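You operate a simulated robot arm through the tools that you are given. There is no shell and no other tool.

You run a simulated robot arm. Do the job below in one go: nothing can be reset, and whatever is moved stays where it is left.

JOB
Crank the shaft to its painted mark, pin it and slide the guard back.
Fine: drive lever to HAND for the crank knob and back to STARTER; lock pin in; the guard ends in the box. Where these are worked on the way, their far stop is far enough and under half their travel is too little: drive lever.

It is judged by the outcome, as a careful person would: the job done as asked, and still so three seconds after it is handed in. It fails if anything else is knocked over, pushed out of place, dropped, spilled or broken.

ROBOT AND FRAMES
A 7-joint arm with a two-finger gripper, fixed in place. Base frame: the origin is at the foot of the arm, x ahead of it, y to its left, z up. Readings come in m, degrees, newtons and seconds.
With the tool pointing down near the work surface it reaches from about 0.26 to 0.72 m from the base axis. Its first joint turns from -166.0 to 166.0 degrees. Payload 2.94 kg.
The TCP is the grasp point between the finger pads, 0.03 m short of the fingertips. In the tool frame z runs along the fingers and y along their closing line. The gripper opens to 0.138 m. The gripper's body begins 0.109 m behind the TCP.
Orientation is told as [roll, pitch, yaw] about the base's x, y, z axes, in that order, counted from this pose: with the fingers straight down and closing along the base's y, the tool's x points along the base's -x, its y along +y and its z along -z.

CONTROLS
- The arm moves only by the tool send_rows. Its argument "series" is a list of rows, each a list of 7 numbers: the turn, a rotation vector about the tool's x, y, z in units of 120 degrees (1.0 is 120 degrees), then the shift along the tool's x, y, z in units of 150 mm (1.0 is 150 mm), then the gripper command, from -1 (shut) to 1 (fully open), values between in proportion. In form: [[wx, wy, wz, x, y, z, grip], ...]. A call has 1 to 20 rows; each row is the pose to reach, as a shift and turn from the pose commanded when the call began, along the tool's axes at that moment. A call with a number of a shift or a turn outside -1 to 1 is refused whole. Each row takes 0.2 s and may step no farther than 0.05 m and 8.6 degrees from the row before; otherwise, or with a gripper value out of range, the whole call is refused. Where a pose cannot be reached the arm comes as near as it can. A force on the tool above 40 N (or 10 N above the force at the start of the call, whichever is more), or a blocked arm, ends the call early, and 0.2 s more pass. Each finger halts on what it meets, pressing with about 42 N; the grip force reading is that of the motor and also rises with nothing between the fingers. The clock runs only during rows and for 0.2 s after the last one: add rows that repeat a pose to give the fingers time. The reply holds the time, the measured pose of the TCP, the force on the tool along the base axes, the opening and the grip force, in the units named above and with some noise, with the torque about the TCP (base axes, N m) and any sound that the robot's microphone picked up.
- Cameras (640 x 400 px; columns grow to the right, rows downward): "scene" is fixed at [0.0509, 0.5006, 1.6294]; the picture's right is [-0.81, -0.58, 0.00], its down [-0.35, 0.49, -0.80] and it looks along [0.47, -0.65, -0.60] (base axes); focal length 346 px, centre (320, 200). "wrist" rides on the gripper at [0.071, 0.019, -0.146] in the tool frame; the picture's right is [-0.26, 0.97, 0.00], its down [-0.85, -0.23, -0.48] and it looks along [-0.46, -0.12, 0.88] (tool axes); focal length 280 px, centre (320, 200). There is no depth. A picture from a camera that has moved, and an enlarged one, comes with that camera's place and axes in the base frame and with its lens.
- grab_frame(camera): a new picture of that camera. No time passes.
- slide_trunk(by): slides the trunk up (or, below 0, down) by that many m; the arm rides with it, the base frame stays. It gives what a move gives, with no picture.
- inspect(camera, box): a new picture of the part [left, top, right, bottom] of that camera's present view, enlarged. No time passes.
- finish_job(): hands the job in; it is judged then, once.

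Nothing tells you positions but the pictures and the camera data. Unless the task says otherwise, let go and move clear before handing in.

The tools are called after "Request:" as name(argument=value, ...) on one line, values as JSON. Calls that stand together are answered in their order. send_rows: Moves the arm, as the interface text tells. Its arguments: {"type":"object","properties":{"series":{"type":"array","items":{"type":"array","items":{"type":"number"}}}},"required":["series"]} The other tools are called the same way: slide_trunk (by) slides the trunk up or down; grab_frame (camera) takes a picture; inspect (camera, box) takes an enlarged picture of a part of a camera's view; finish_job () hands the job in.

At the start:

```text
time: 0.0
position: [0.4286, -0.0476, 1.3373]
orientation: [0.0, -0.1, 0.0]
force: [0.2, -0.6, 0.2]
ft_torque: [0.05, 0.01, -0.01]
gripper_width: 0.1379
grasp_force: 0.0
trunk travel left (down, up): [-0.425, 0.029]
```

scene: 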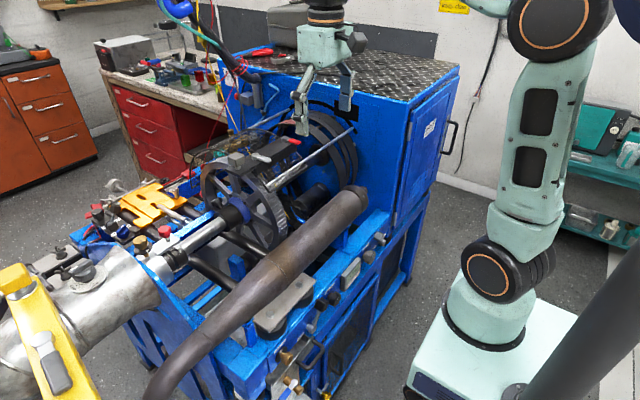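
wrist: 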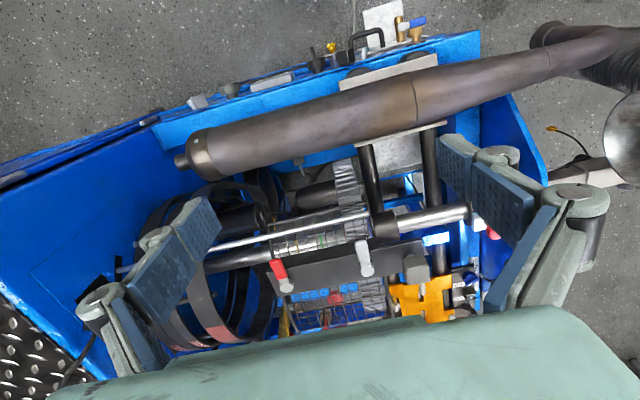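

I see a blue test rig with a shaft, large wheels, and some small levers with coloured knobs; I need closer views to identify the drive lever, crank knob, lock pin, guard and box. I'll enlarge parts of both cameras first.

Request:
inspect(camera="scene", box=[180, 80, 380, 205])

Request:
inspect(camera="scene", box=[60, 160, 260, 285])

Request:
inspect(camera="scene", box=[220, 220, 420, 345])

Request:
inspect(camera="wrist", box=[220, 180, 480, 340])

Request:
inspect(camera="wrist", box=[100, 180, 300, 305])

```text
3.20 times, centred on (280, 142) of scene
camera zoom: at [0.0509, 0.5006, 1.6294], right [-0.81, -0.58, 0.0], down [-0.35, 0.49, -0.8], along [0.47, -0.65, -0.6], focal length 1107 px, centre (448, 384)
```

zoom: 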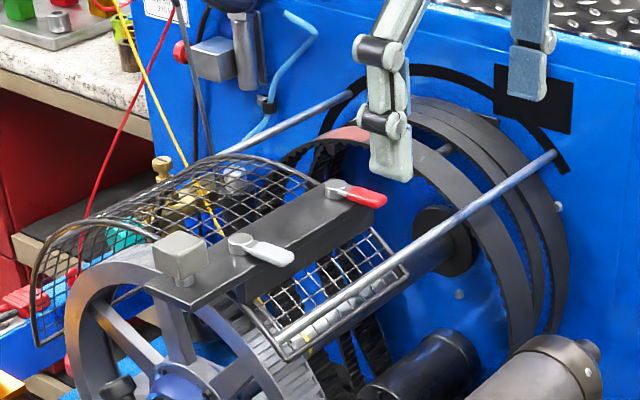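

```text
3.20 times, centred on (160, 222) of scene
camera zoom: at [0.0509, 0.5006, 1.6294], right [-0.81, -0.58, 0.0], down [-0.35, 0.49, -0.8], along [0.47, -0.65, -0.6], focal length 1107 px, centre (832, 128)
```

zoom: 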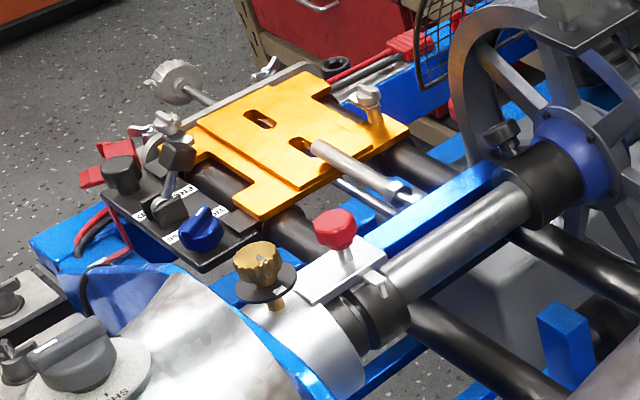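

```text
3.20 times, centred on (320, 282) of scene
camera zoom: at [0.0509, 0.5006, 1.6294], right [-0.81, -0.58, 0.0], down [-0.35, 0.49, -0.8], along [0.47, -0.65, -0.6], focal length 1107 px, centre (320, -64)
```

zoom: 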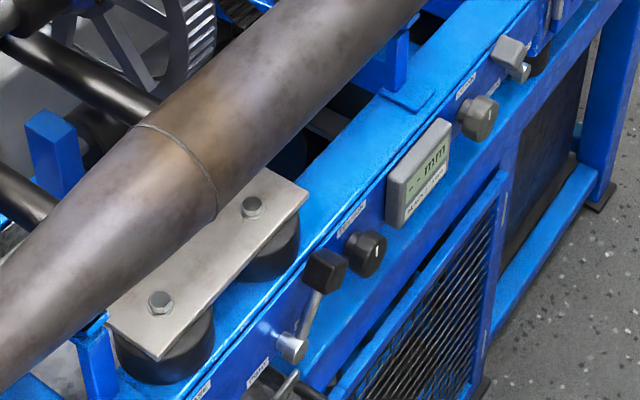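

```text
2.46 times, centred on (350, 260) of wrist
camera zoom: at [0.3581, -0.0308, 1.4835], right [0.26, 0.97, 0.0], down [0.85, -0.23, 0.48], along [0.46, -0.12, -0.88], focal length 690 px, centre (246, 52)
```

zoom: 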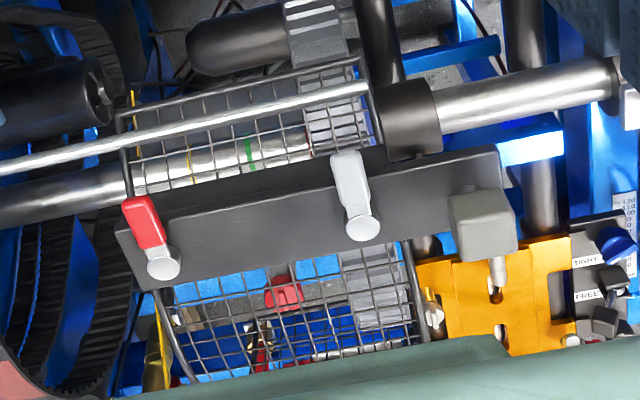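

```text
3.20 times, centred on (200, 242) of wrist
camera zoom: at [0.3581, -0.0308, 1.4835], right [0.26, 0.97, 0.0], down [0.85, -0.23, 0.48], along [0.46, -0.12, -0.88], focal length 897 px, centre (704, 64)
```

zoom: 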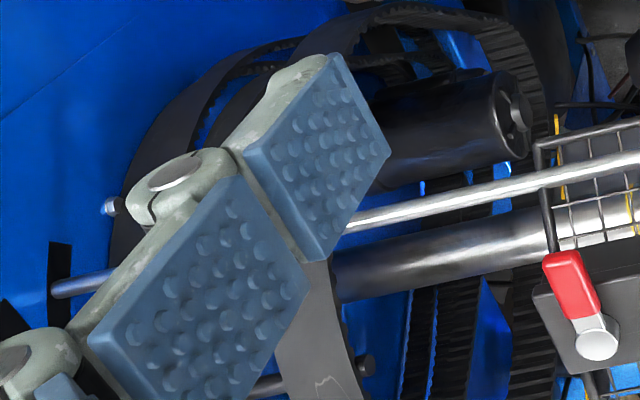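

I take the mesh half-cylinder on two rods as the guard, sliding toward the blue box with the arched slot, and the spoked flywheel as the crank wheel. I'll zoom further for the labels.

Request:
inspect(camera="scene", box=[290, 270, 350, 308])

Request:
inspect(camera="scene", box=[340, 230, 400, 268])

Request:
inspect(camera="scene", box=[250, 325, 330, 400])

Request:
inspect(camera="scene", box=[80, 195, 150, 240])

Request:
inspect(camera="scene", box=[0, 230, 110, 300])

Request:
inspect(camera="scene", box=[200, 140, 300, 260])

Request:
inspect(camera="wrist", box=[430, 220, 510, 300])

Request:
inspect(camera="wrist", box=[180, 0, 440, 160])

```text
10.53 times, centred on (320, 289) of scene
camera zoom: at [0.0509, 0.5006, 1.6294], right [-0.81, -0.58, 0.0], down [-0.35, 0.49, -0.8], along [0.47, -0.65, -0.6], focal length 3642 px, centre (320, -737)
```

zoom: 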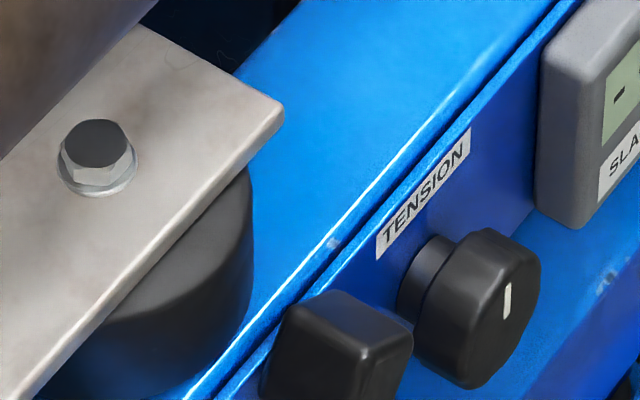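

```text
10.53 times, centred on (370, 249) of scene
camera zoom: at [0.0509, 0.5006, 1.6294], right [-0.81, -0.58, 0.0], down [-0.35, 0.49, -0.8], along [0.47, -0.65, -0.6], focal length 3642 px, centre (-206, -316)
```

zoom: 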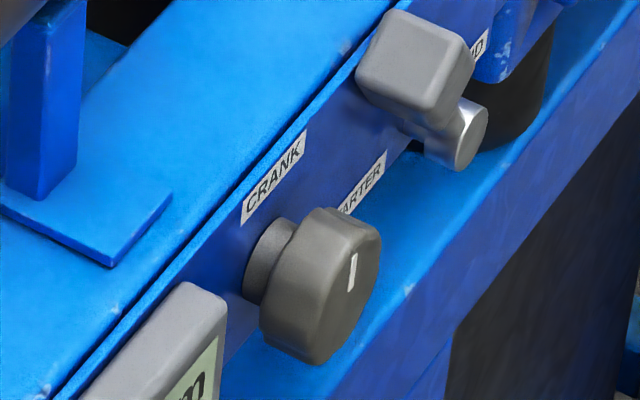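

```text
5.33 times, centred on (290, 362) of scene
camera zoom: at [0.0509, 0.5006, 1.6294], right [-0.81, -0.58, 0.0], down [-0.35, 0.49, -0.8], along [0.47, -0.65, -0.6], focal length 1845 px, centre (480, -667)
```

zoom: 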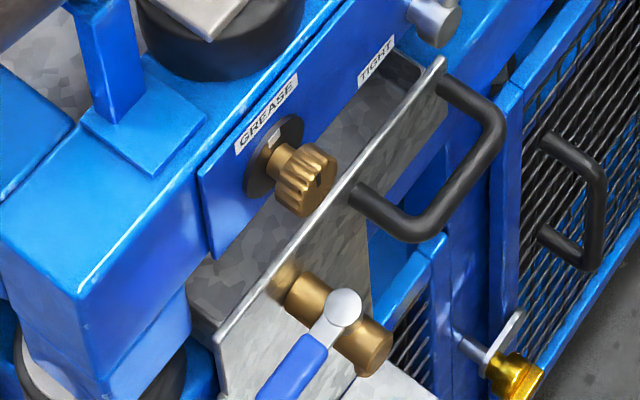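

```text
8.89 times, centred on (115, 218) of scene
camera zoom: at [0.0509, 0.5006, 1.6294], right [-0.81, -0.58, 0.0], down [-0.35, 0.49, -0.8], along [0.47, -0.65, -0.6], focal length 3076 px, centre (2142, 44)
```

zoom: 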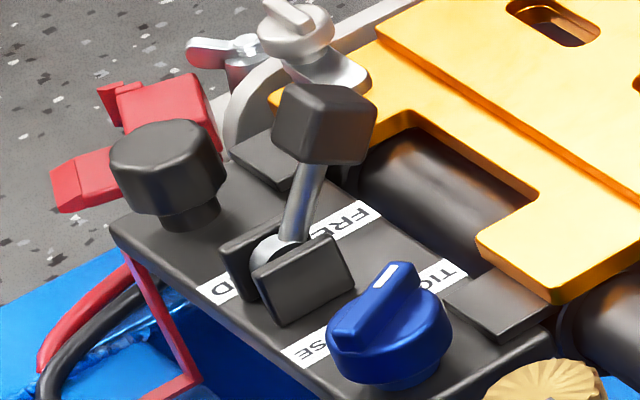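

```text
5.71 times, centred on (55, 265) of scene
camera zoom: at [0.0509, 0.5006, 1.6294], right [-0.81, -0.58, 0.0], down [-0.35, 0.49, -0.8], along [0.47, -0.65, -0.6], focal length 1977 px, centre (1834, -171)
```

zoom: 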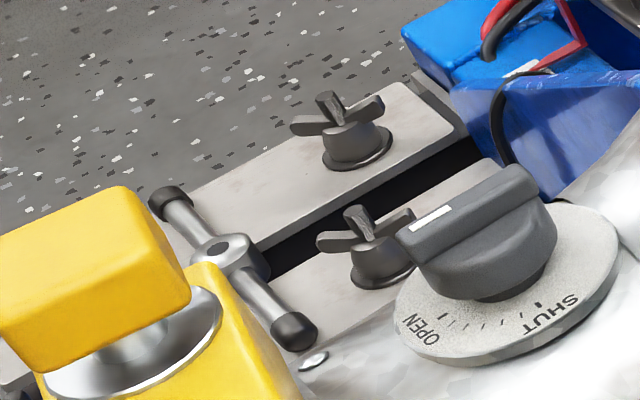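

```text
3.33 times, centred on (250, 200) of scene
camera zoom: at [0.0509, 0.5006, 1.6294], right [-0.81, -0.58, 0.0], down [-0.35, 0.49, -0.8], along [0.47, -0.65, -0.6], focal length 1153 px, centre (553, 200)
```

zoom: 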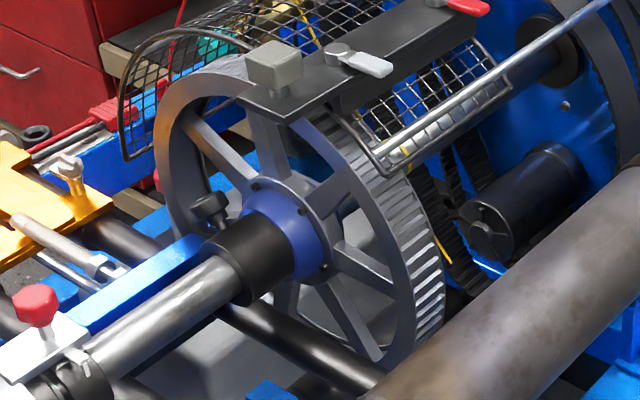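

```text
5.00 times, centred on (470, 260) of wrist
camera zoom: at [0.3581, -0.0308, 1.4835], right [0.26, 0.97, 0.0], down [0.85, -0.23, 0.48], along [0.46, -0.12, -0.88], focal length 1402 px, centre (-430, -100)
```

zoom: 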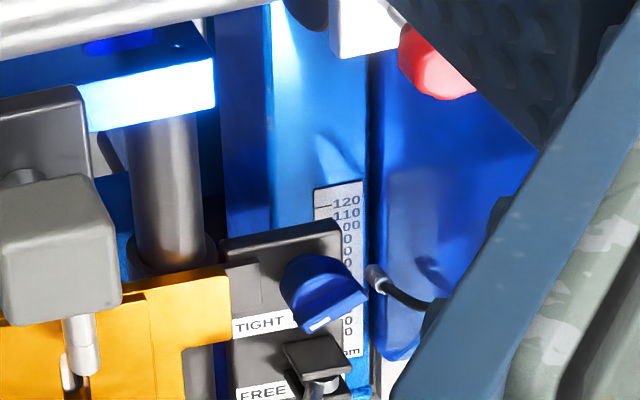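

```text
2.46 times, centred on (310, 80) of wrist
camera zoom: at [0.3581, -0.0308, 1.4835], right [0.26, 0.97, 0.0], down [0.85, -0.23, 0.48], along [0.46, -0.12, -0.88], focal length 690 px, centre (345, 495)
```

zoom: 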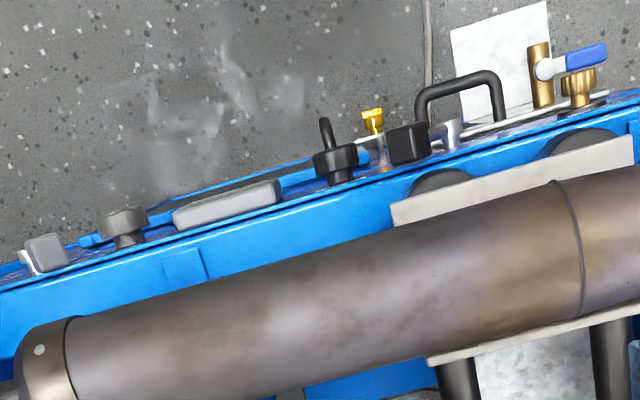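

The rig lines up with the base axes: the front panel faces me at about x≈0.39, with the drive lever near (0.386, -0.30, 0.856) and the CRANK knob near (0.386, -0.24, 0.80). The guard slides along y into the box on the -y side. I'll move the wrist camera back and tilt it for a frontal view.

Request:
send_rows(series=[[0, -0.04, 0, 0.14, -0.16, 0.16, 1], [0, -0.08, 0, 0.28, -0.33, 0.33, 1], [0, -0.12, 0, 0.42, -0.5, 0.5, 1], [0, -0.17, 0, 0.57, -0.67, 0.67, 1], [0, -0.21, 0, 0.72, -0.84, 0.84, 1], [0, -0.25, 0, 0.857, -1, 1, 1]])

Request:
grab_frame(camera="wrist")

Request:
grab_frame(camera="scene")

```text
time: 1.3
position: [0.3157, -0.1796, 1.1574]
orientation: [2.5, -19.0, -0.4]
force: [-0.6, -0.2, 0.4]
ft_torque: [-0.04, 0.06, -0.03]
gripper_width: 0.1381
grasp_force: 0.1
trunk travel left (down, up): [-0.425, 0.029]
stopped in row 6: the arm was blocked; the commanded pose is now the measured one
```

```text
taken
camera wrist: at [0.2007, -0.1676, 1.2736], right [0.24, 0.96, 0.13], down [0.65, -0.26, 0.72], along [0.72, -0.09, -0.69], focal length 280 px, centre (320, 200)
```

wrist: 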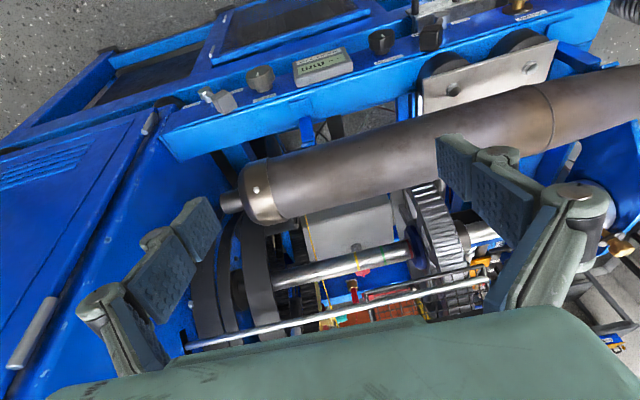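

```text
taken
```

scene: 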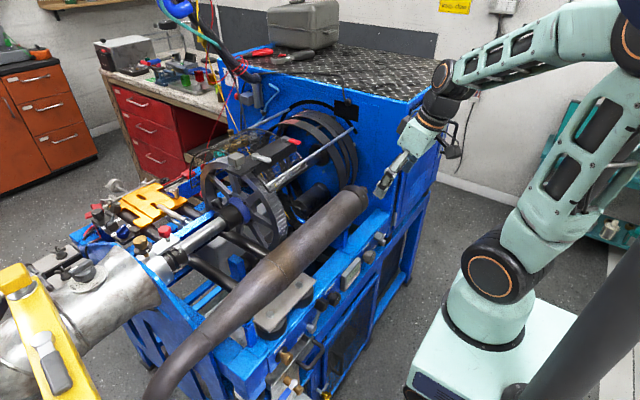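

The arm stopped at a joint limit with a 19° tilt, but this view shows the panel better. I'll zoom in on it.

Request:
inspect(camera="wrist", box=[180, 40, 380, 165])

Request:
inspect(camera="scene", box=[340, 225, 400, 263])

Request:
inspect(camera="wrist", box=[190, 180, 510, 380])

Request:
inspect(camera="scene", box=[190, 80, 370, 200])

```text
3.20 times, centred on (280, 102) of wrist
camera zoom: at [0.2007, -0.1676, 1.2736], right [0.24, 0.96, 0.13], down [0.65, -0.26, 0.72], along [0.72, -0.09, -0.69], focal length 897 px, centre (448, 512)
```

zoom: 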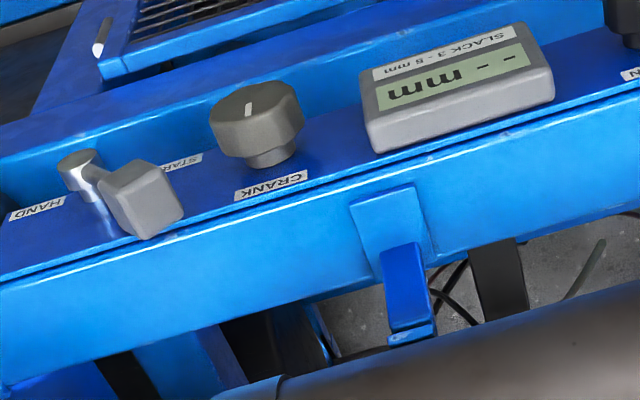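

```text
10.53 times, centred on (370, 244) of scene
camera zoom: at [0.0509, 0.5006, 1.6294], right [-0.81, -0.58, 0.0], down [-0.35, 0.49, -0.8], along [0.47, -0.65, -0.6], focal length 3642 px, centre (-206, -263)
```

zoom: 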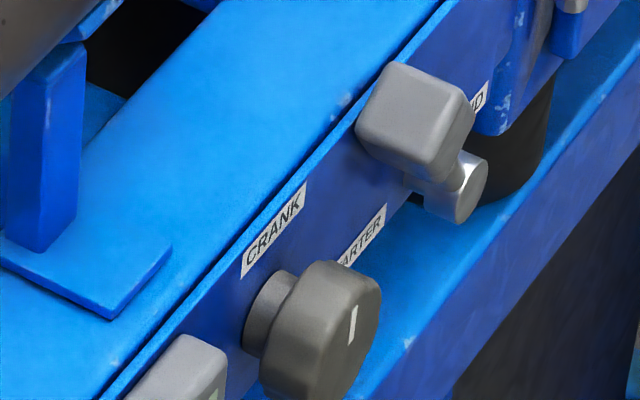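

```text
2.00 times, centred on (350, 280) of wrist
camera zoom: at [0.2007, -0.1676, 1.2736], right [0.24, 0.96, 0.13], down [0.65, -0.26, 0.72], along [0.72, -0.09, -0.69], focal length 561 px, centre (260, 40)
```

zoom: 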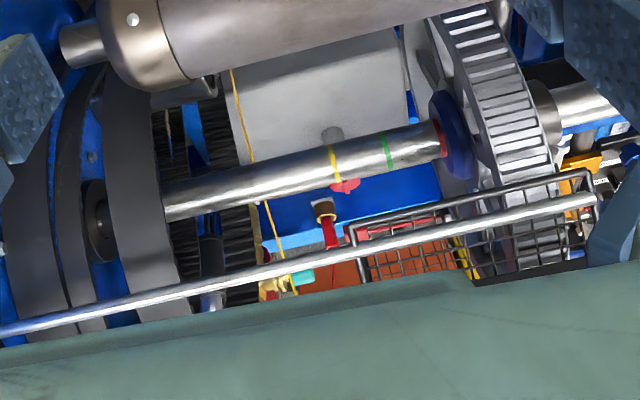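

```text
3.33 times, centred on (280, 140) of scene
camera zoom: at [0.0509, 0.5006, 1.6294], right [-0.81, -0.58, 0.0], down [-0.35, 0.49, -0.8], along [0.47, -0.65, -0.6], focal length 1153 px, centre (453, 400)
```

zoom: 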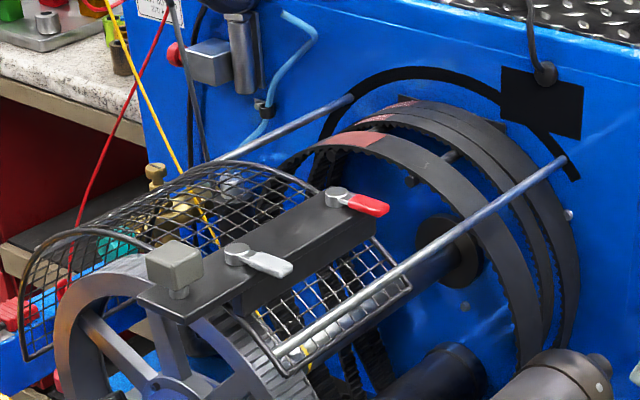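

The panel reads HAND on the -y side and STARTER toward the CRANK knob, and the lever head now points toward STARTER and up. The guard plate matches the slot in the box wall. I'll lower the trunk to gain reach and see the panel face-on.

Request:
slide_trunk(by=-0.15)

Request:
grab_frame(camera="wrist")

Request:
grab_frame(camera="scene")

```text
time: 3.1
position: [0.3151, -0.179, 1.007]
orientation: [2.6, -18.9, -0.5]
force: [-1.0, 0.3, 0.5]
ft_torque: [0.03, -0.02, 0.0]
gripper_width: 0.138
grasp_force: 0.2
trunk travel left (down, up): [-0.275, 0.179]
```

```text
taken
camera wrist: at [0.1997, -0.1675, 1.1231], right [0.24, 0.96, 0.13], down [0.65, -0.26, 0.72], along [0.72, -0.09, -0.69], focal length 280 px, centre (320, 200)
```

wrist: 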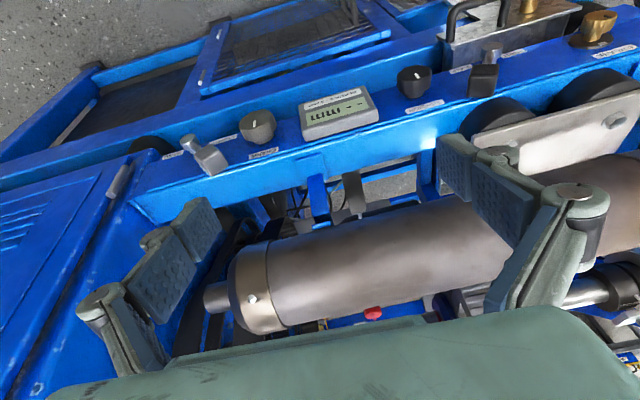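

```text
taken
```

scene: 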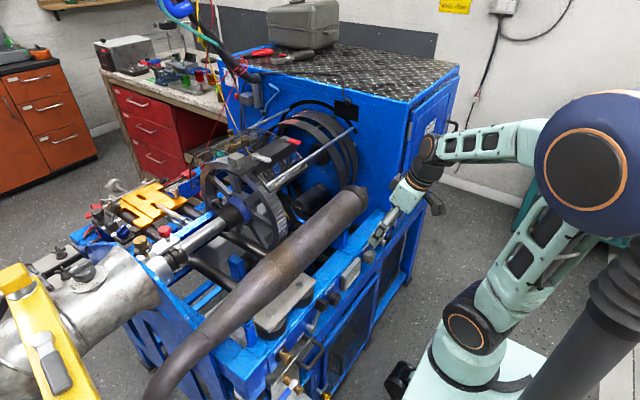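

Refined estimates: lever head about (0.388, -0.312, 0.836), CRANK knob about (0.39, -0.255, 0.778), panel vertical and facing -x. I'll raise the TCP relative to the shoulder while pitching forward, to see how much tilt is available.

Request:
send_rows(series=[[0, 0, 0, -0.1, 0, -0.3, 1], [0, -0.05, 0, -0.2, 0, -0.6, 1], [0, -0.1, 0, -0.324, 0, -0.946, 1], [0, -0.15, 0, -0.324, 0, -0.946, 1], [0, -0.2, 0, -0.324, 0, -0.946, 1]])

Request:
grab_frame(camera="scene")

Request:
grab_frame(camera="wrist")

```text
refused: row 3 steps farther than a row can; nothing moved
```

```text
taken
```

scene: 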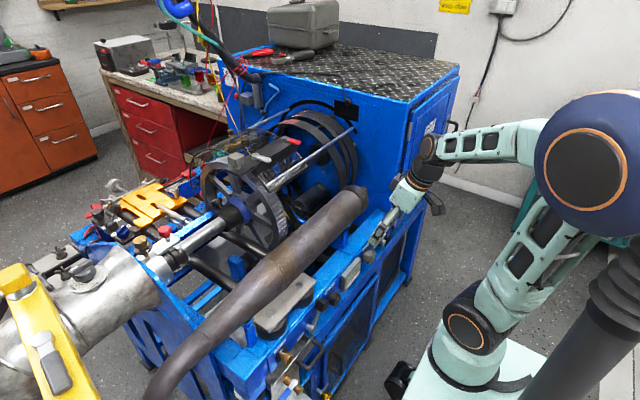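

```text
taken
camera wrist: at [0.1997, -0.1675, 1.1231], right [0.24, 0.96, 0.13], down [0.65, -0.26, 0.72], along [0.72, -0.09, -0.69], focal length 280 px, centre (320, 200)
```

wrist: 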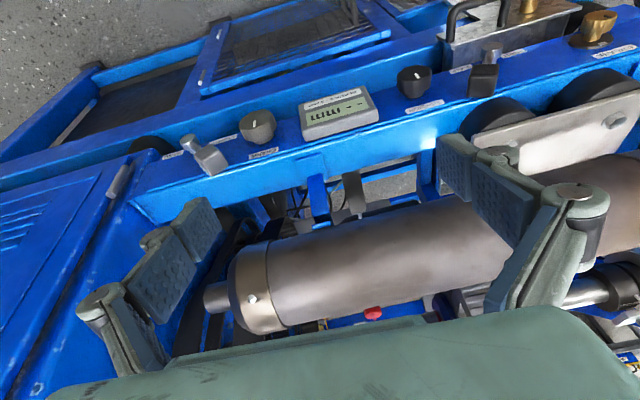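

The row step was a touch too long, so I'll use more rows for the same move.

Request:
send_rows(series=[[0, 0, 0, -0.08, 0, -0.24, 1], [0, -0.04, 0, -0.16, 0, -0.48, 1], [0, -0.08, 0, -0.24, 0, -0.72, 1], [0, -0.12, 0, -0.324, 0, -0.946, 1], [0, -0.16, 0, -0.324, 0, -0.946, 1], [0, -0.2, 0, -0.324, 0, -0.946, 1]])

Request:
grab_frame(camera="scene")

Request:
grab_frame(camera="wrist")

```text
time: 3.8
position: [0.3172, -0.1857, 1.0491]
orientation: [5.4, -16.8, -2.1]
force: [-0.3, 0.2, 0.8]
ft_torque: [-0.01, 0.02, -0.01]
gripper_width: 0.138
grasp_force: 0.0
trunk travel left (down, up): [-0.275, 0.179]
stopped in row 3: the arm was blocked; the commanded pose is now the measured one
```

```text
taken
```

scene: 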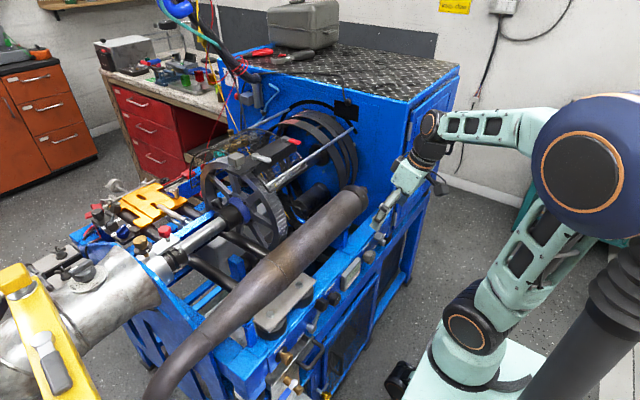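

```text
taken
camera wrist: at [0.2069, -0.1781, 1.1695], right [0.26, 0.95, 0.16], down [0.67, -0.3, 0.68], along [0.69, -0.07, -0.72], focal length 280 px, centre (320, 200)
```

wrist: 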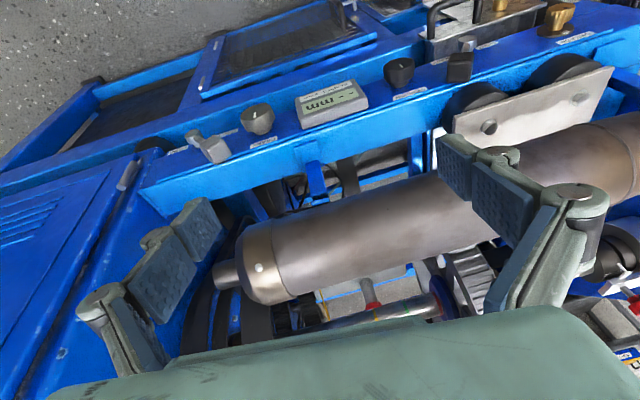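

The arm is limited again in this posture. I'll test whether turning the tool toward the radial direction frees it.

Request:
send_rows(series=[[0, 0, 0.06, 0, 0, 0, 1], [0, 0, 0.12, 0, 0, 0, 1], [0, 0, 0.18, 0, 0, 0, 1], [0, 0, 0.24, 0, 0, 0, 1]])

Request:
grab_frame(camera="scene")

```text
time: 4.8
position: [0.3189, -0.185, 1.0486]
orientation: [12.9, -12.0, -31.3]
force: [0.1, -0.1, -1.1]
ft_torque: [-0.04, 0.02, -0.03]
gripper_width: 0.1378
grasp_force: 0.1
trunk travel left (down, up): [-0.275, 0.179]
```

```text
taken
```

scene: 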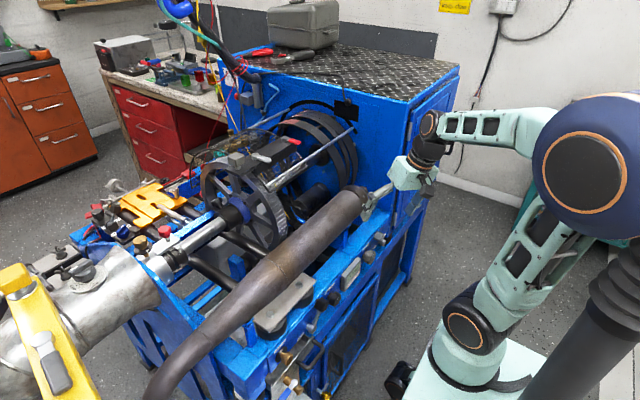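

The yaw turn went through. Now I'll try pitching forward from here.

Request:
send_rows(series=[[0, -0.05, 0, 0, 0, 0, 1], [0, -0.1, 0, 0, 0, 0, 1], [0, -0.15, 0, 0, 0, 0, 1], [0, -0.2, 0, 0, 0, 0, 1], [0, -0.25, 0, 0, 0, 0, 1]])

Request:
grab_frame(camera="scene")

```text
time: 5.6
position: [0.3106, -0.1872, 0.9919]
orientation: [11.2, -16.7, -34.4]
force: [-0.1, -0.1, 0.0]
ft_torque: [0.03, 0.0, 0.0]
gripper_width: 0.138
grasp_force: 0.1
trunk travel left (down, up): [-0.275, 0.179]
stopped in row 3: the arm was blocked; the commanded pose is now the measured one
```

```text
taken
```

scene: 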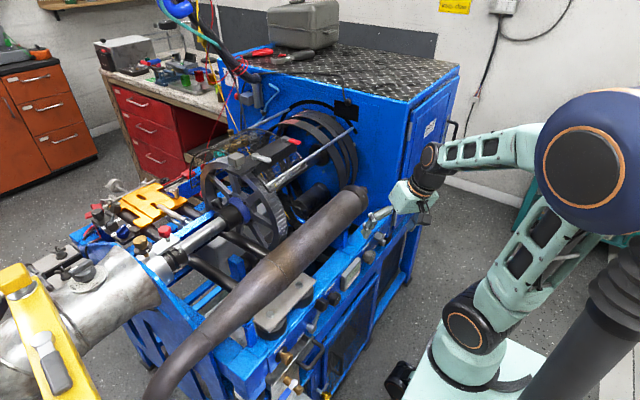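

Wrist radius near the base column is what limits the pitch; further out in -y, where the lever and CRANK knob are, there should be room. I'll move toward y≈-0.34 and straighten the yaw before pitching.

Request:
send_rows(series=[[0, 0, -0.05, -0.1, -0.16, 0.04, 1], [0, 0, -0.1, -0.2, -0.32, 0.08, 1], [0, 0, -0.15, -0.3, -0.48, 0.11, 1], [0, 0, -0.21, -0.41, -0.65, 0.15, 1], [0, 0, -0.28, -0.53, -0.83, 0.19, 1]])

```text
time: 6.8
position: [0.3215, -0.3333, 0.9638]
orientation: [-0.3, -20.4, 0.9]
force: [-0.4, -0.5, -0.1]
ft_torque: [-0.04, -0.02, 0.02]
gripper_width: 0.1379
grasp_force: 0.2
trunk travel left (down, up): [-0.275, 0.179]
```

The yaw is straight now at y≈-0.333. Next I'll pitch forward here.

Request:
send_rows(series=[[0, -0.06, 0, 0, 0, 0, 1], [0, -0.12, 0, 0, 0, 0, 1], [0, -0.18, 0, 0, 0, 0, 1], [0, -0.24, 0, 0, 0, 0, 1], [0, -0.3, 0, 0, 0, 0, 1], [0, -0.36, 0, 0, 0, 0, 1]])

Request:
grab_frame(camera="scene")

Request:
grab_frame(camera="wrist")

```text
time: 8.2
position: [0.3204, -0.3348, 0.967]
orientation: [-0.8, -63.7, 1.5]
force: [-0.3, 0.1, 0.2]
ft_torque: [0.0, 0.02, -0.03]
gripper_width: 0.1381
grasp_force: 0.1
trunk travel left (down, up): [-0.275, 0.179]
```

```text
taken
```

scene: 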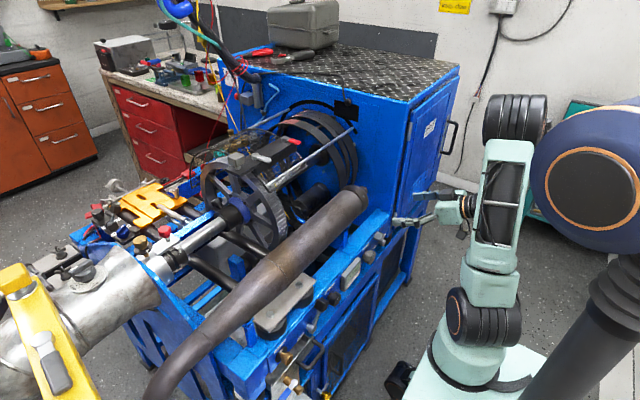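

```text
taken
camera wrist: at [0.1573, -0.3189, 0.9686], right [0.1, 0.97, 0.23], down [-0.05, -0.23, 0.97], along [0.99, -0.11, 0.02], focal length 280 px, centre (320, 200)
```

wrist: 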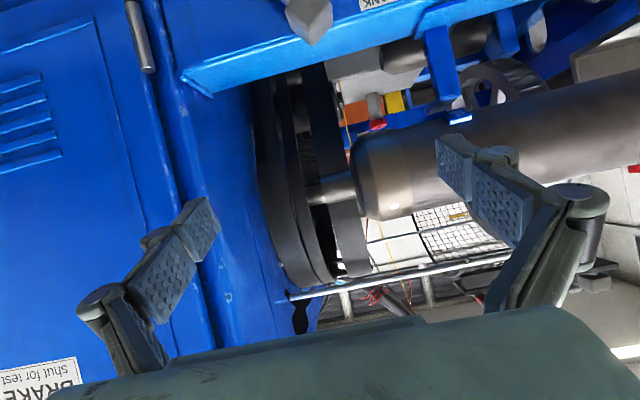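

Now the tool pitches to -64° freely. The lever head works out at about (0.385, -0.32, 0.831). I'll lower the trunk 0.1 m for a level view of the panel.

Request:
slide_trunk(by=-0.1)

Request:
grab_frame(camera="wrist")

Request:
inspect(camera="wrist", box=[220, 20, 480, 180])

```text
time: 9.5
position: [0.3202, -0.3345, 0.8672]
orientation: [-0.8, -63.6, 1.4]
force: [0.4, -0.4, -0.4]
ft_torque: [-0.03, -0.01, 0.0]
gripper_width: 0.1378
grasp_force: 0.1
trunk travel left (down, up): [-0.175, 0.279]
```

```text
taken
camera wrist: at [0.1571, -0.3188, 0.8688], right [0.1, 0.97, 0.23], down [-0.04, -0.23, 0.97], along [0.99, -0.11, 0.02], focal length 280 px, centre (320, 200)
```

wrist: 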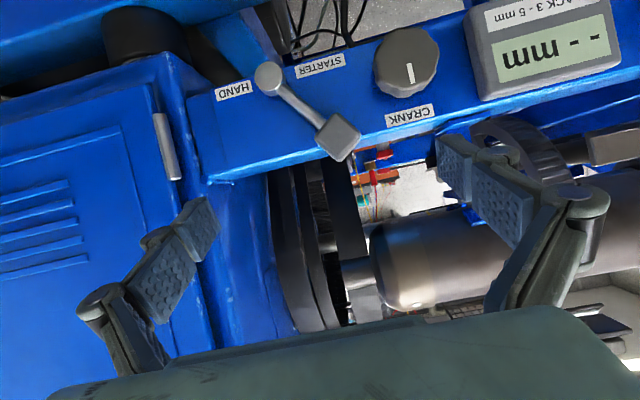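

```text
2.46 times, centred on (350, 100) of wrist
camera zoom: at [0.1571, -0.3188, 0.8688], right [0.1, 0.97, 0.23], down [-0.04, -0.23, 0.97], along [0.99, -0.11, 0.02], focal length 690 px, centre (246, 446)
```

zoom: 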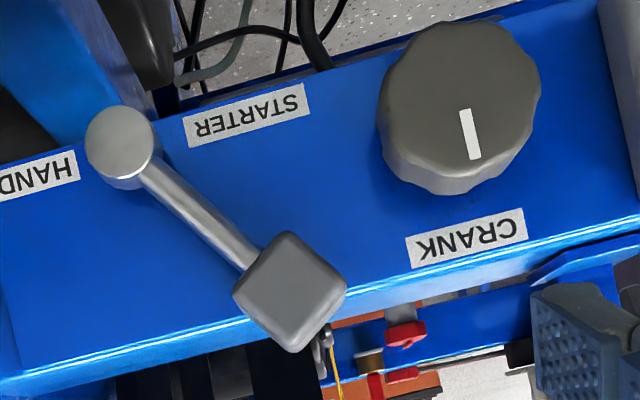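

This frontal view (upside down) shows the lever pivot at about (0.38, -0.362, 0.769), its head at (0.39, -0.318, 0.828) on the STARTER side, and the CRANK knob centred at about (0.38, -0.254, 0.786) with its tick pointing up. I'll close the fingers and position them on the +y side of the lever head to push it toward HAND.

Request:
send_rows(series=[[0, 0, 0, 0.04, 0.11, 0.02, 0.2], [0, 0, 0, 0.08, 0.22, 0.04, -0.5], [0, 0, 0, 0.12, 0.33, 0.06, -1], [0, 0, 0, 0.149, 0.43, 0.074, -1], [0, 0, 0, 0.149, 0.43, 0.074, -1], [0, 0, 0, 0.149, 0.43, 0.074, -1]])

Request:
grab_frame(camera="wrist")

Request:
inspect(camera="scene", box=[340, 180, 480, 268])

```text
time: 10.9
position: [0.3187, -0.2702, 0.8391]
orientation: [-0.7, -63.6, 1.4]
force: [0.3, -0.1, -0.5]
ft_torque: [0.01, 0.0, 0.01]
gripper_width: 0.0
grasp_force: 28.3
trunk travel left (down, up): [-0.175, 0.279]
```

```text
taken
camera wrist: at [0.1559, -0.2545, 0.8423], right [0.1, 0.97, 0.23], down [-0.04, -0.23, 0.97], along [0.99, -0.11, 0.02], focal length 280 px, centre (320, 200)
```

wrist: 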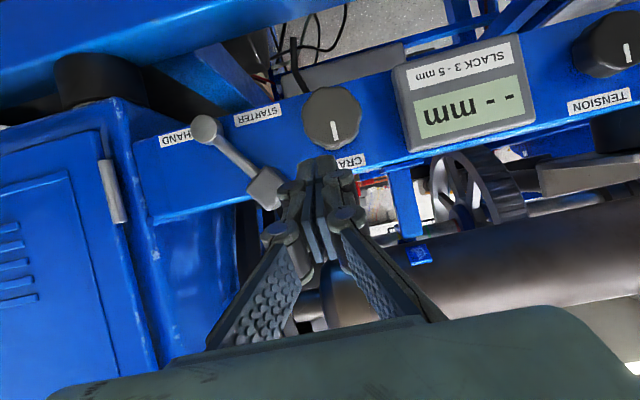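

```text
4.55 times, centred on (410, 224) of scene
camera zoom: at [0.0509, 0.5006, 1.6294], right [-0.81, -0.58, 0.0], down [-0.35, 0.49, -0.8], along [0.47, -0.65, -0.6], focal length 1573 px, centre (-89, 91)
```

zoom: 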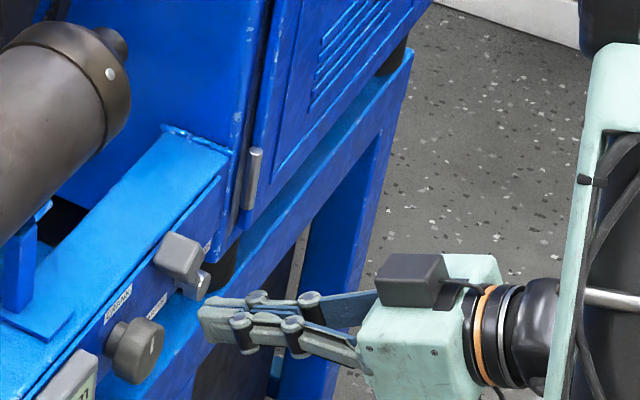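

The closed fingers sit in front of the panel, level with the gap between lever head and CRANK knob. I'll go forward beside the head, then push it -y toward HAND.

Request:
send_rows(series=[[0, 0, 0, -0.08, 0, 0.1, -1], [0, 0, 0, -0.14, 0, 0.2, -1], [0, 0, 0, -0.19, 0, 0.293, -1], [0, 0, 0, -0.19, 0, 0.293, -1]])

Request:
grab_frame(camera="wrist")

Request:
inspect(camera="scene", box=[340, 180, 480, 268])

```text
time: 11.9
position: [0.3722, -0.2706, 0.8485]
orientation: [-0.7, -63.6, 1.5]
force: [0.3, -0.2, -0.2]
ft_torque: [0.03, 0.01, 0.01]
gripper_width: 0.0
grasp_force: 28.7
trunk travel left (down, up): [-0.175, 0.279]
```

```text
taken
camera wrist: at [0.2089, -0.2549, 0.8496], right [0.1, 0.97, 0.23], down [-0.04, -0.23, 0.97], along [0.99, -0.11, 0.02], focal length 280 px, centre (320, 200)
```

wrist: 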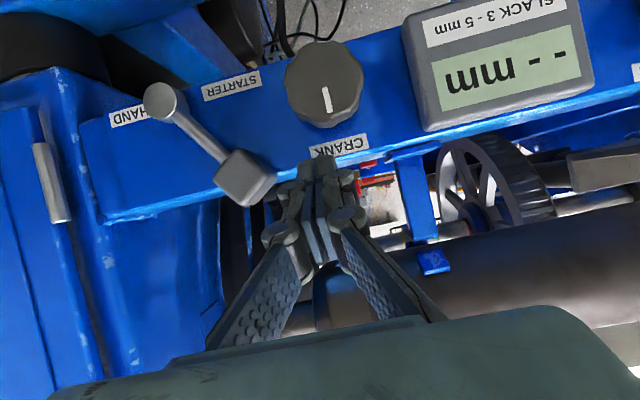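

```text
4.55 times, centred on (410, 224) of scene
camera zoom: at [0.0509, 0.5006, 1.6294], right [-0.81, -0.58, 0.0], down [-0.35, 0.49, -0.8], along [0.47, -0.65, -0.6], focal length 1573 px, centre (-89, 91)
```

zoom: 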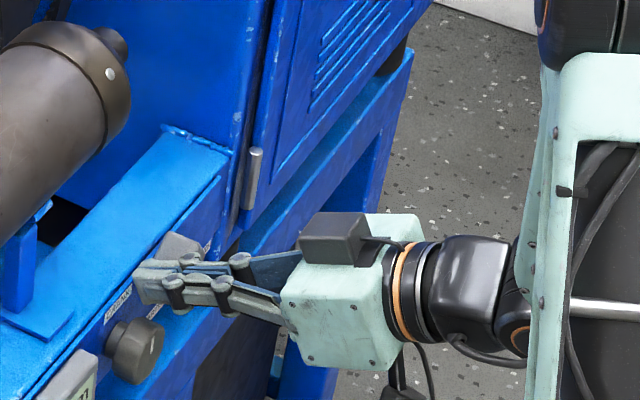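

Fingertips are beside the head at the right height. Pushing toward HAND now.

Request:
send_rows(series=[[0, 0, 0, 0, -0.12, 0, -1], [0, 0, 0, 0, -0.24, 0, -1], [0, 0, 0, 0, -0.36, 0, -1], [0, 0, 0, 0, -0.48, 0, -1], [0, 0, 0, 0, -0.6, 0, -1], [0, 0, 0, 0, -0.66, 0, -1]])

Request:
grab_frame(camera="wrist")

```text
time: 12.6
position: [0.3742, -0.3077, 0.8564]
orientation: [-1.5, -64.8, 2.9]
force: [-8.2, 9.3, 18.8]
ft_torque: [-0.17, -0.08, -0.05]
gripper_width: 0.0
grasp_force: 28.2
trunk travel left (down, up): [-0.175, 0.279]
stopped in row 3: the force on the tool passed its limit at 50 N (the readings are from after the stop); the commanded pose is now the measured one
```

```text
taken
camera wrist: at [0.2109, -0.2954, 0.8545], right [0.08, 0.97, 0.23], down [-0.06, -0.22, 0.97], along [0.99, -0.1, 0.04], focal length 280 px, centre (320, 200)
```

wrist: 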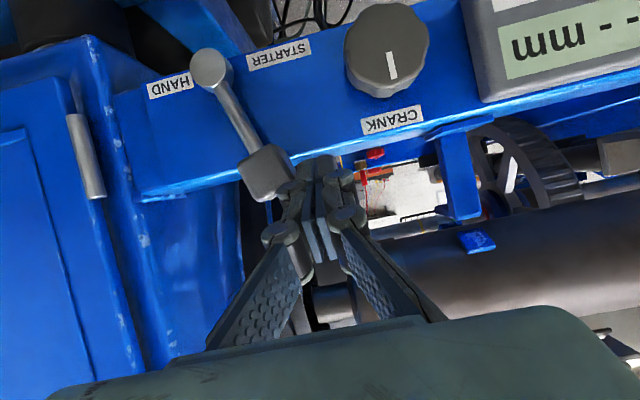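

The lever has swung part of the way but the push was fast and rode upward. I'll ease off, drop slightly and push more slowly.

Request:
send_rows(series=[[0, 0, 0, 0, 0.04, 0, -1], [0, 0, 0, 0.08, 0.04, 0.03, -1], [0, 0, 0, 0.08, 0, 0.03, -1], [0, 0, 0, 0.08, -0.04, 0.03, -1], [0, 0, 0, 0.08, -0.08, 0.03, -1], [0, 0, 0, 0.08, -0.12, 0.03, -1], [0, 0, 0, 0.08, -0.16, 0.03, -1], [0, 0, 0, 0.08, -0.2, 0.03, -1], [0, 0, 0, 0.08, -0.24, 0.03, -1], [0, 0, 0, 0.08, -0.28, 0.03, -1], [0, 0, 0, 0.08, -0.32, 0.03, -1]])

Request:
grab_frame(camera="wrist")

```text
time: 13.2
position: [0.375, -0.2987, 0.8505]
orientation: [-1.2, -65.4, 3.3]
force: [-9.0, 11.6, 15.5]
ft_torque: [-0.11, -0.09, 0.02]
gripper_width: 0.0003
grasp_force: 28.2
trunk travel left (down, up): [-0.175, 0.279]
stopped in row 2: the force on the tool passed its limit at 46 N (the readings are from after the stop); the commanded pose is now the measured one
```

```text
taken
camera wrist: at [0.2125, -0.287, 0.8466], right [0.07, 0.97, 0.23], down [-0.07, -0.22, 0.97], along [0.99, -0.08, 0.05], focal length 280 px, centre (320, 200)
```

wrist: 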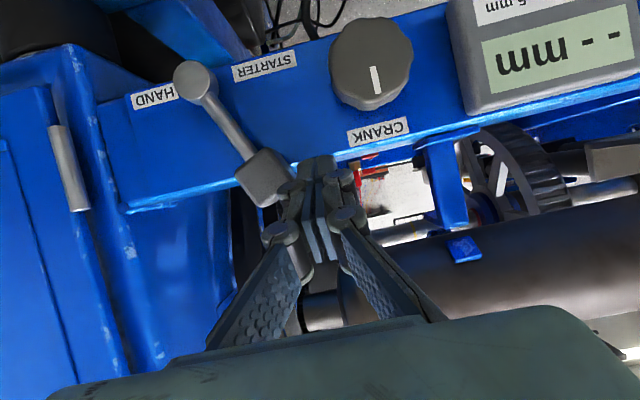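

The finger is bearing on the outer end of the head rather than its side, so pushing from here won't work well. I'll back out, level the tool, and grip the head with the fingers aligned to it, then swing it along its arc.

Request:
send_rows(series=[[0, 0, 0, 0.03, 0.02, -0.15, -1], [0, 0, 0, 0.106, 0, -0.39, -1], [0.005, -0.045, 0.002, 0.17, -0.03, -0.36, -0.6], [0.012, -0.09, 0.005, 0.24, -0.08, -0.33, -0.4], [0.018, -0.135, 0.008, 0.3, -0.127, -0.302, -0.2], [0.025, -0.19, 0.0114, 0.3, -0.127, -0.302, -0.1], [0.025, -0.19, 0.0114, 0.3, -0.127, -0.302, -0.1]])

Request:
grab_frame(camera="wrist")

```text
time: 14.8
position: [0.3208, -0.3264, 0.8302]
orientation: [9.8, -87.7, -10.9]
force: [0.0, 0.6, 0.5]
ft_torque: [-0.06, -0.01, 0.02]
gripper_width: 0.0621
grasp_force: 0.1
out of reach, approached as far as the arm can: row 6, 7
trunk travel left (down, up): [-0.175, 0.279]
```

```text
taken
camera wrist: at [0.1713, -0.3054, 0.7654], right [0.03, 0.96, 0.27], down [-0.45, -0.23, 0.87], along [0.89, -0.15, 0.42], focal length 280 px, centre (320, 200)
```

wrist: 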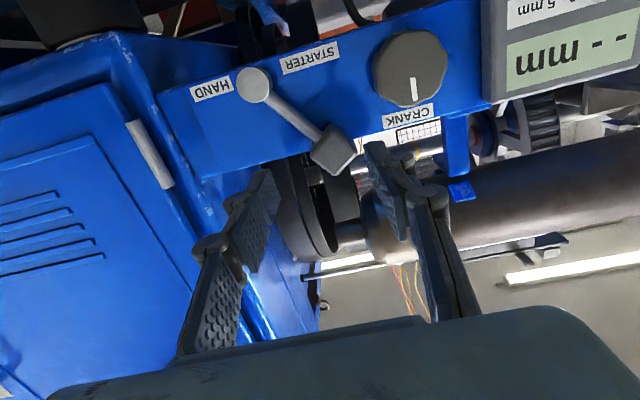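

The lever sprang back to STARTER; its head is at about (0.389, -0.319, 0.827), leaning 35°. I'll roll the tool -35° so the fingers line up with the sides of the head.

Request:
send_rows(series=[[0, 0, -0.06, 0.01, 0.02, 0, -0.1], [0, 0, -0.12, 0.02, 0.047, 0, -0.1], [0, 0, -0.18, 0.02, 0.047, 0, -0.1], [0, 0, -0.24, 0.02, 0.047, 0, -0.1], [0, 0, -0.29, 0.02, 0.047, 0, -0.1]])

Request:
grab_frame(camera="wrist")

```text
time: 16.0
position: [0.4303, -0.3767, 0.9032]
orientation: [-83.9, -56.2, 83.2]
force: [-0.3, -0.4, 0.0]
ft_torque: [-0.01, 0.01, 0.06]
gripper_width: 0.062
grasp_force: 0.1
out of reach, approached as far as the arm can: row 1, 2, 3, 4, 5
trunk travel left (down, up): [-0.175, 0.279]
```

```text
taken
camera wrist: at [0.2799, -0.3961, 0.8435], right [0.01, 0.95, -0.32], down [-0.42, 0.29, 0.86], along [0.91, 0.12, 0.4], focal length 280 px, centre (320, 200)
```

wrist: 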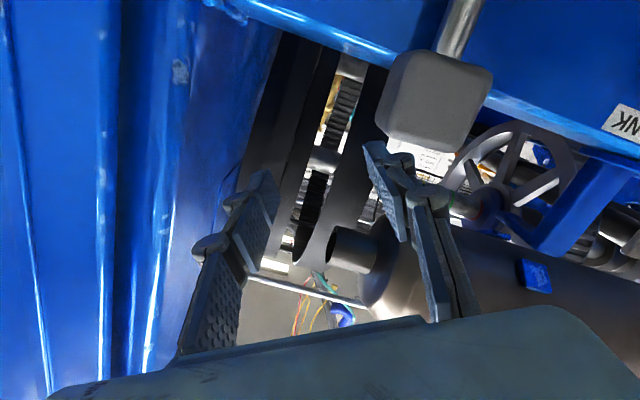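

The level pose was out of reach, and the arm drifted to (0.43, -0.377, 0.903), above the beam; nothing was touched. I'll first bring the commanded pose onto where the arm really is so it doesn't jump, then retreat.

Request:
send_rows(series=[[0, 0, 0, -0.06, -0.17, 0.19, -0.1], [0, 0, 0, -0.11, -0.33, 0.38, -0.1], [0, 0, 0, -0.17, -0.5, 0.57, -0.1], [0, 0, 0, -0.22, -0.65, 0.753, -0.1]])

Request:
grab_frame(camera="wrist")

Request:
grab_frame(camera="scene")

```text
time: 16.8
position: [0.5118, -0.4135, 0.9626]
orientation: [-85.8, -55.7, 86.2]
force: [-32.4, 35.6, 0.8]
ft_torque: [-0.49, -1.39, -1.65]
gripper_width: 0.0439
grasp_force: 0.1
trunk travel left (down, up): [-0.175, 0.279]
stopped in row 4: the force on the tool passed its limit at 78 N (the readings are from after the stop); the commanded pose is now the measured one
```

```text
taken
camera wrist: at [0.3624, -0.4375, 0.8994], right [-0.01, 0.95, -0.32], down [-0.44, 0.29, 0.85], along [0.9, 0.15, 0.41], focal length 280 px, centre (320, 200)
```

wrist: 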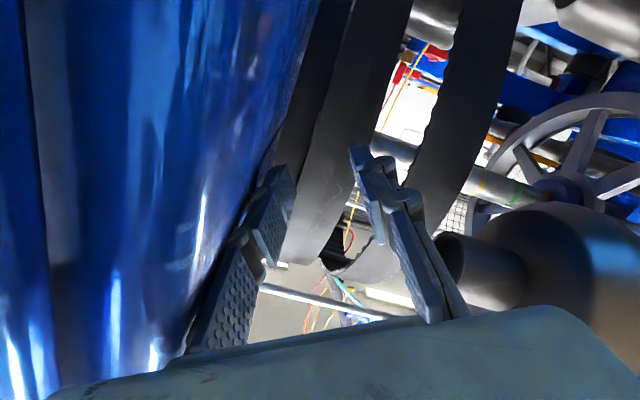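

```text
taken
```

scene: 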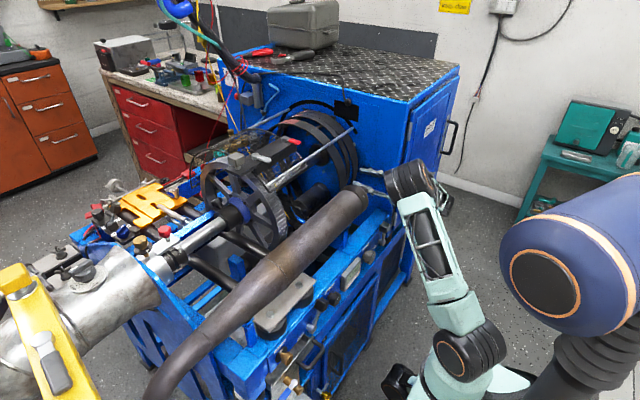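

The call base was in fact the measured pose, so the arm went on and pressed a finger against the box wall; nothing appears displaced. I'll reverse exactly along that path.

Request:
send_rows(series=[[0, 0, 0, 0.056, 0.11, -0.133, -0.1], [0, 0, 0, 0.112, 0.218, -0.267, -0.1], [0, 0, 0, 0.168, 0.327, -0.4, -0.1], [0, 0, 0, 0.224, 0.435, -0.533, -0.1]])

Request:
grab_frame(camera="wrist")

Request:
grab_frame(camera="scene")

```text
time: 17.8
position: [0.4354, -0.3836, 0.9004]
orientation: [-85.1, -55.9, 85.0]
force: [0.3, -0.2, -0.1]
ft_torque: [0.02, 0.01, -0.02]
gripper_width: 0.0619
grasp_force: 0.0
out of reach, approached as far as the arm can: row 4
trunk travel left (down, up): [-0.175, 0.279]
```

```text
taken
camera wrist: at [0.2861, -0.4063, 0.8392], right [0.0, 0.95, -0.32], down [-0.43, 0.29, 0.85], along [0.9, 0.14, 0.41], focal length 280 px, centre (320, 200)
```

wrist: 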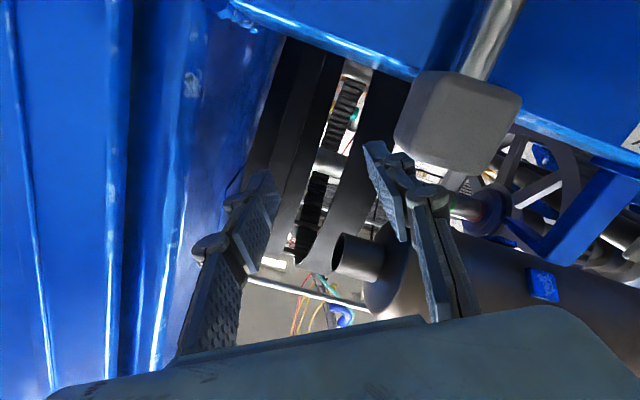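

```text
taken
```

scene: 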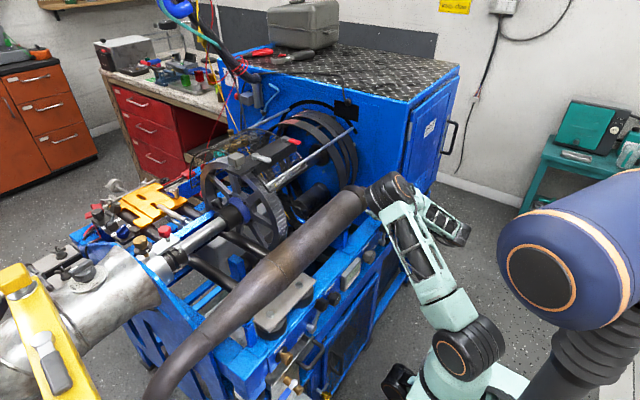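

I'll keep retracting while pitching the nose down and unrolling, back to the pose that worked.

Request:
send_rows(series=[[-0.012, 0.033, 0.047, -0.015, 0.05, -0.1, -0.1], [-0.024, 0.066, 0.094, -0.03, 0.1, -0.22, -0.1], [-0.036, 0.099, 0.141, -0.04, 0.15, -0.34, -0.1]])

Request:
grab_frame(camera="wrist")

Request:
grab_frame(camera="scene")

```text
time: 18.6
position: [0.3871, -0.3627, 0.8957]
orientation: [-47.7, -67.3, 47.8]
force: [-0.8, -0.3, 0.2]
ft_torque: [-0.01, 0.0, 0.01]
gripper_width: 0.062
grasp_force: 0.1
trunk travel left (down, up): [-0.175, 0.279]
```

```text
taken
camera wrist: at [0.2254, -0.3602, 0.8639], right [0.03, 1.0, -0.04], down [-0.23, 0.04, 0.97], along [0.97, -0.02, 0.23], focal length 280 px, centre (320, 200)
```

wrist: 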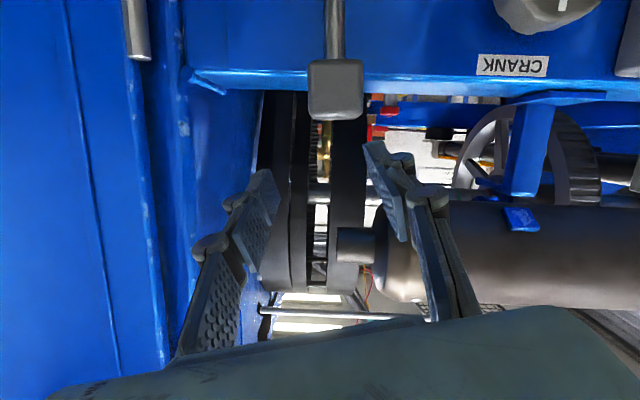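

```text
taken
```

scene: 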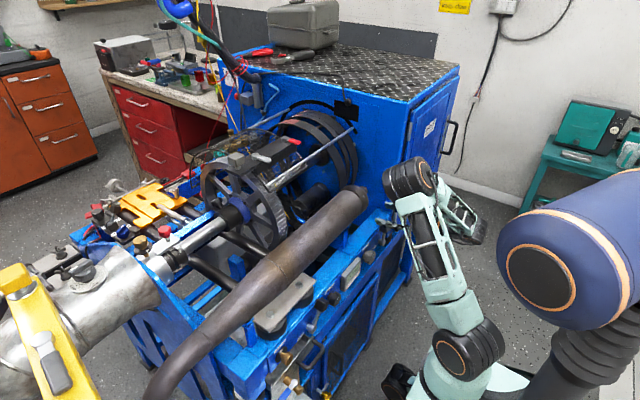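

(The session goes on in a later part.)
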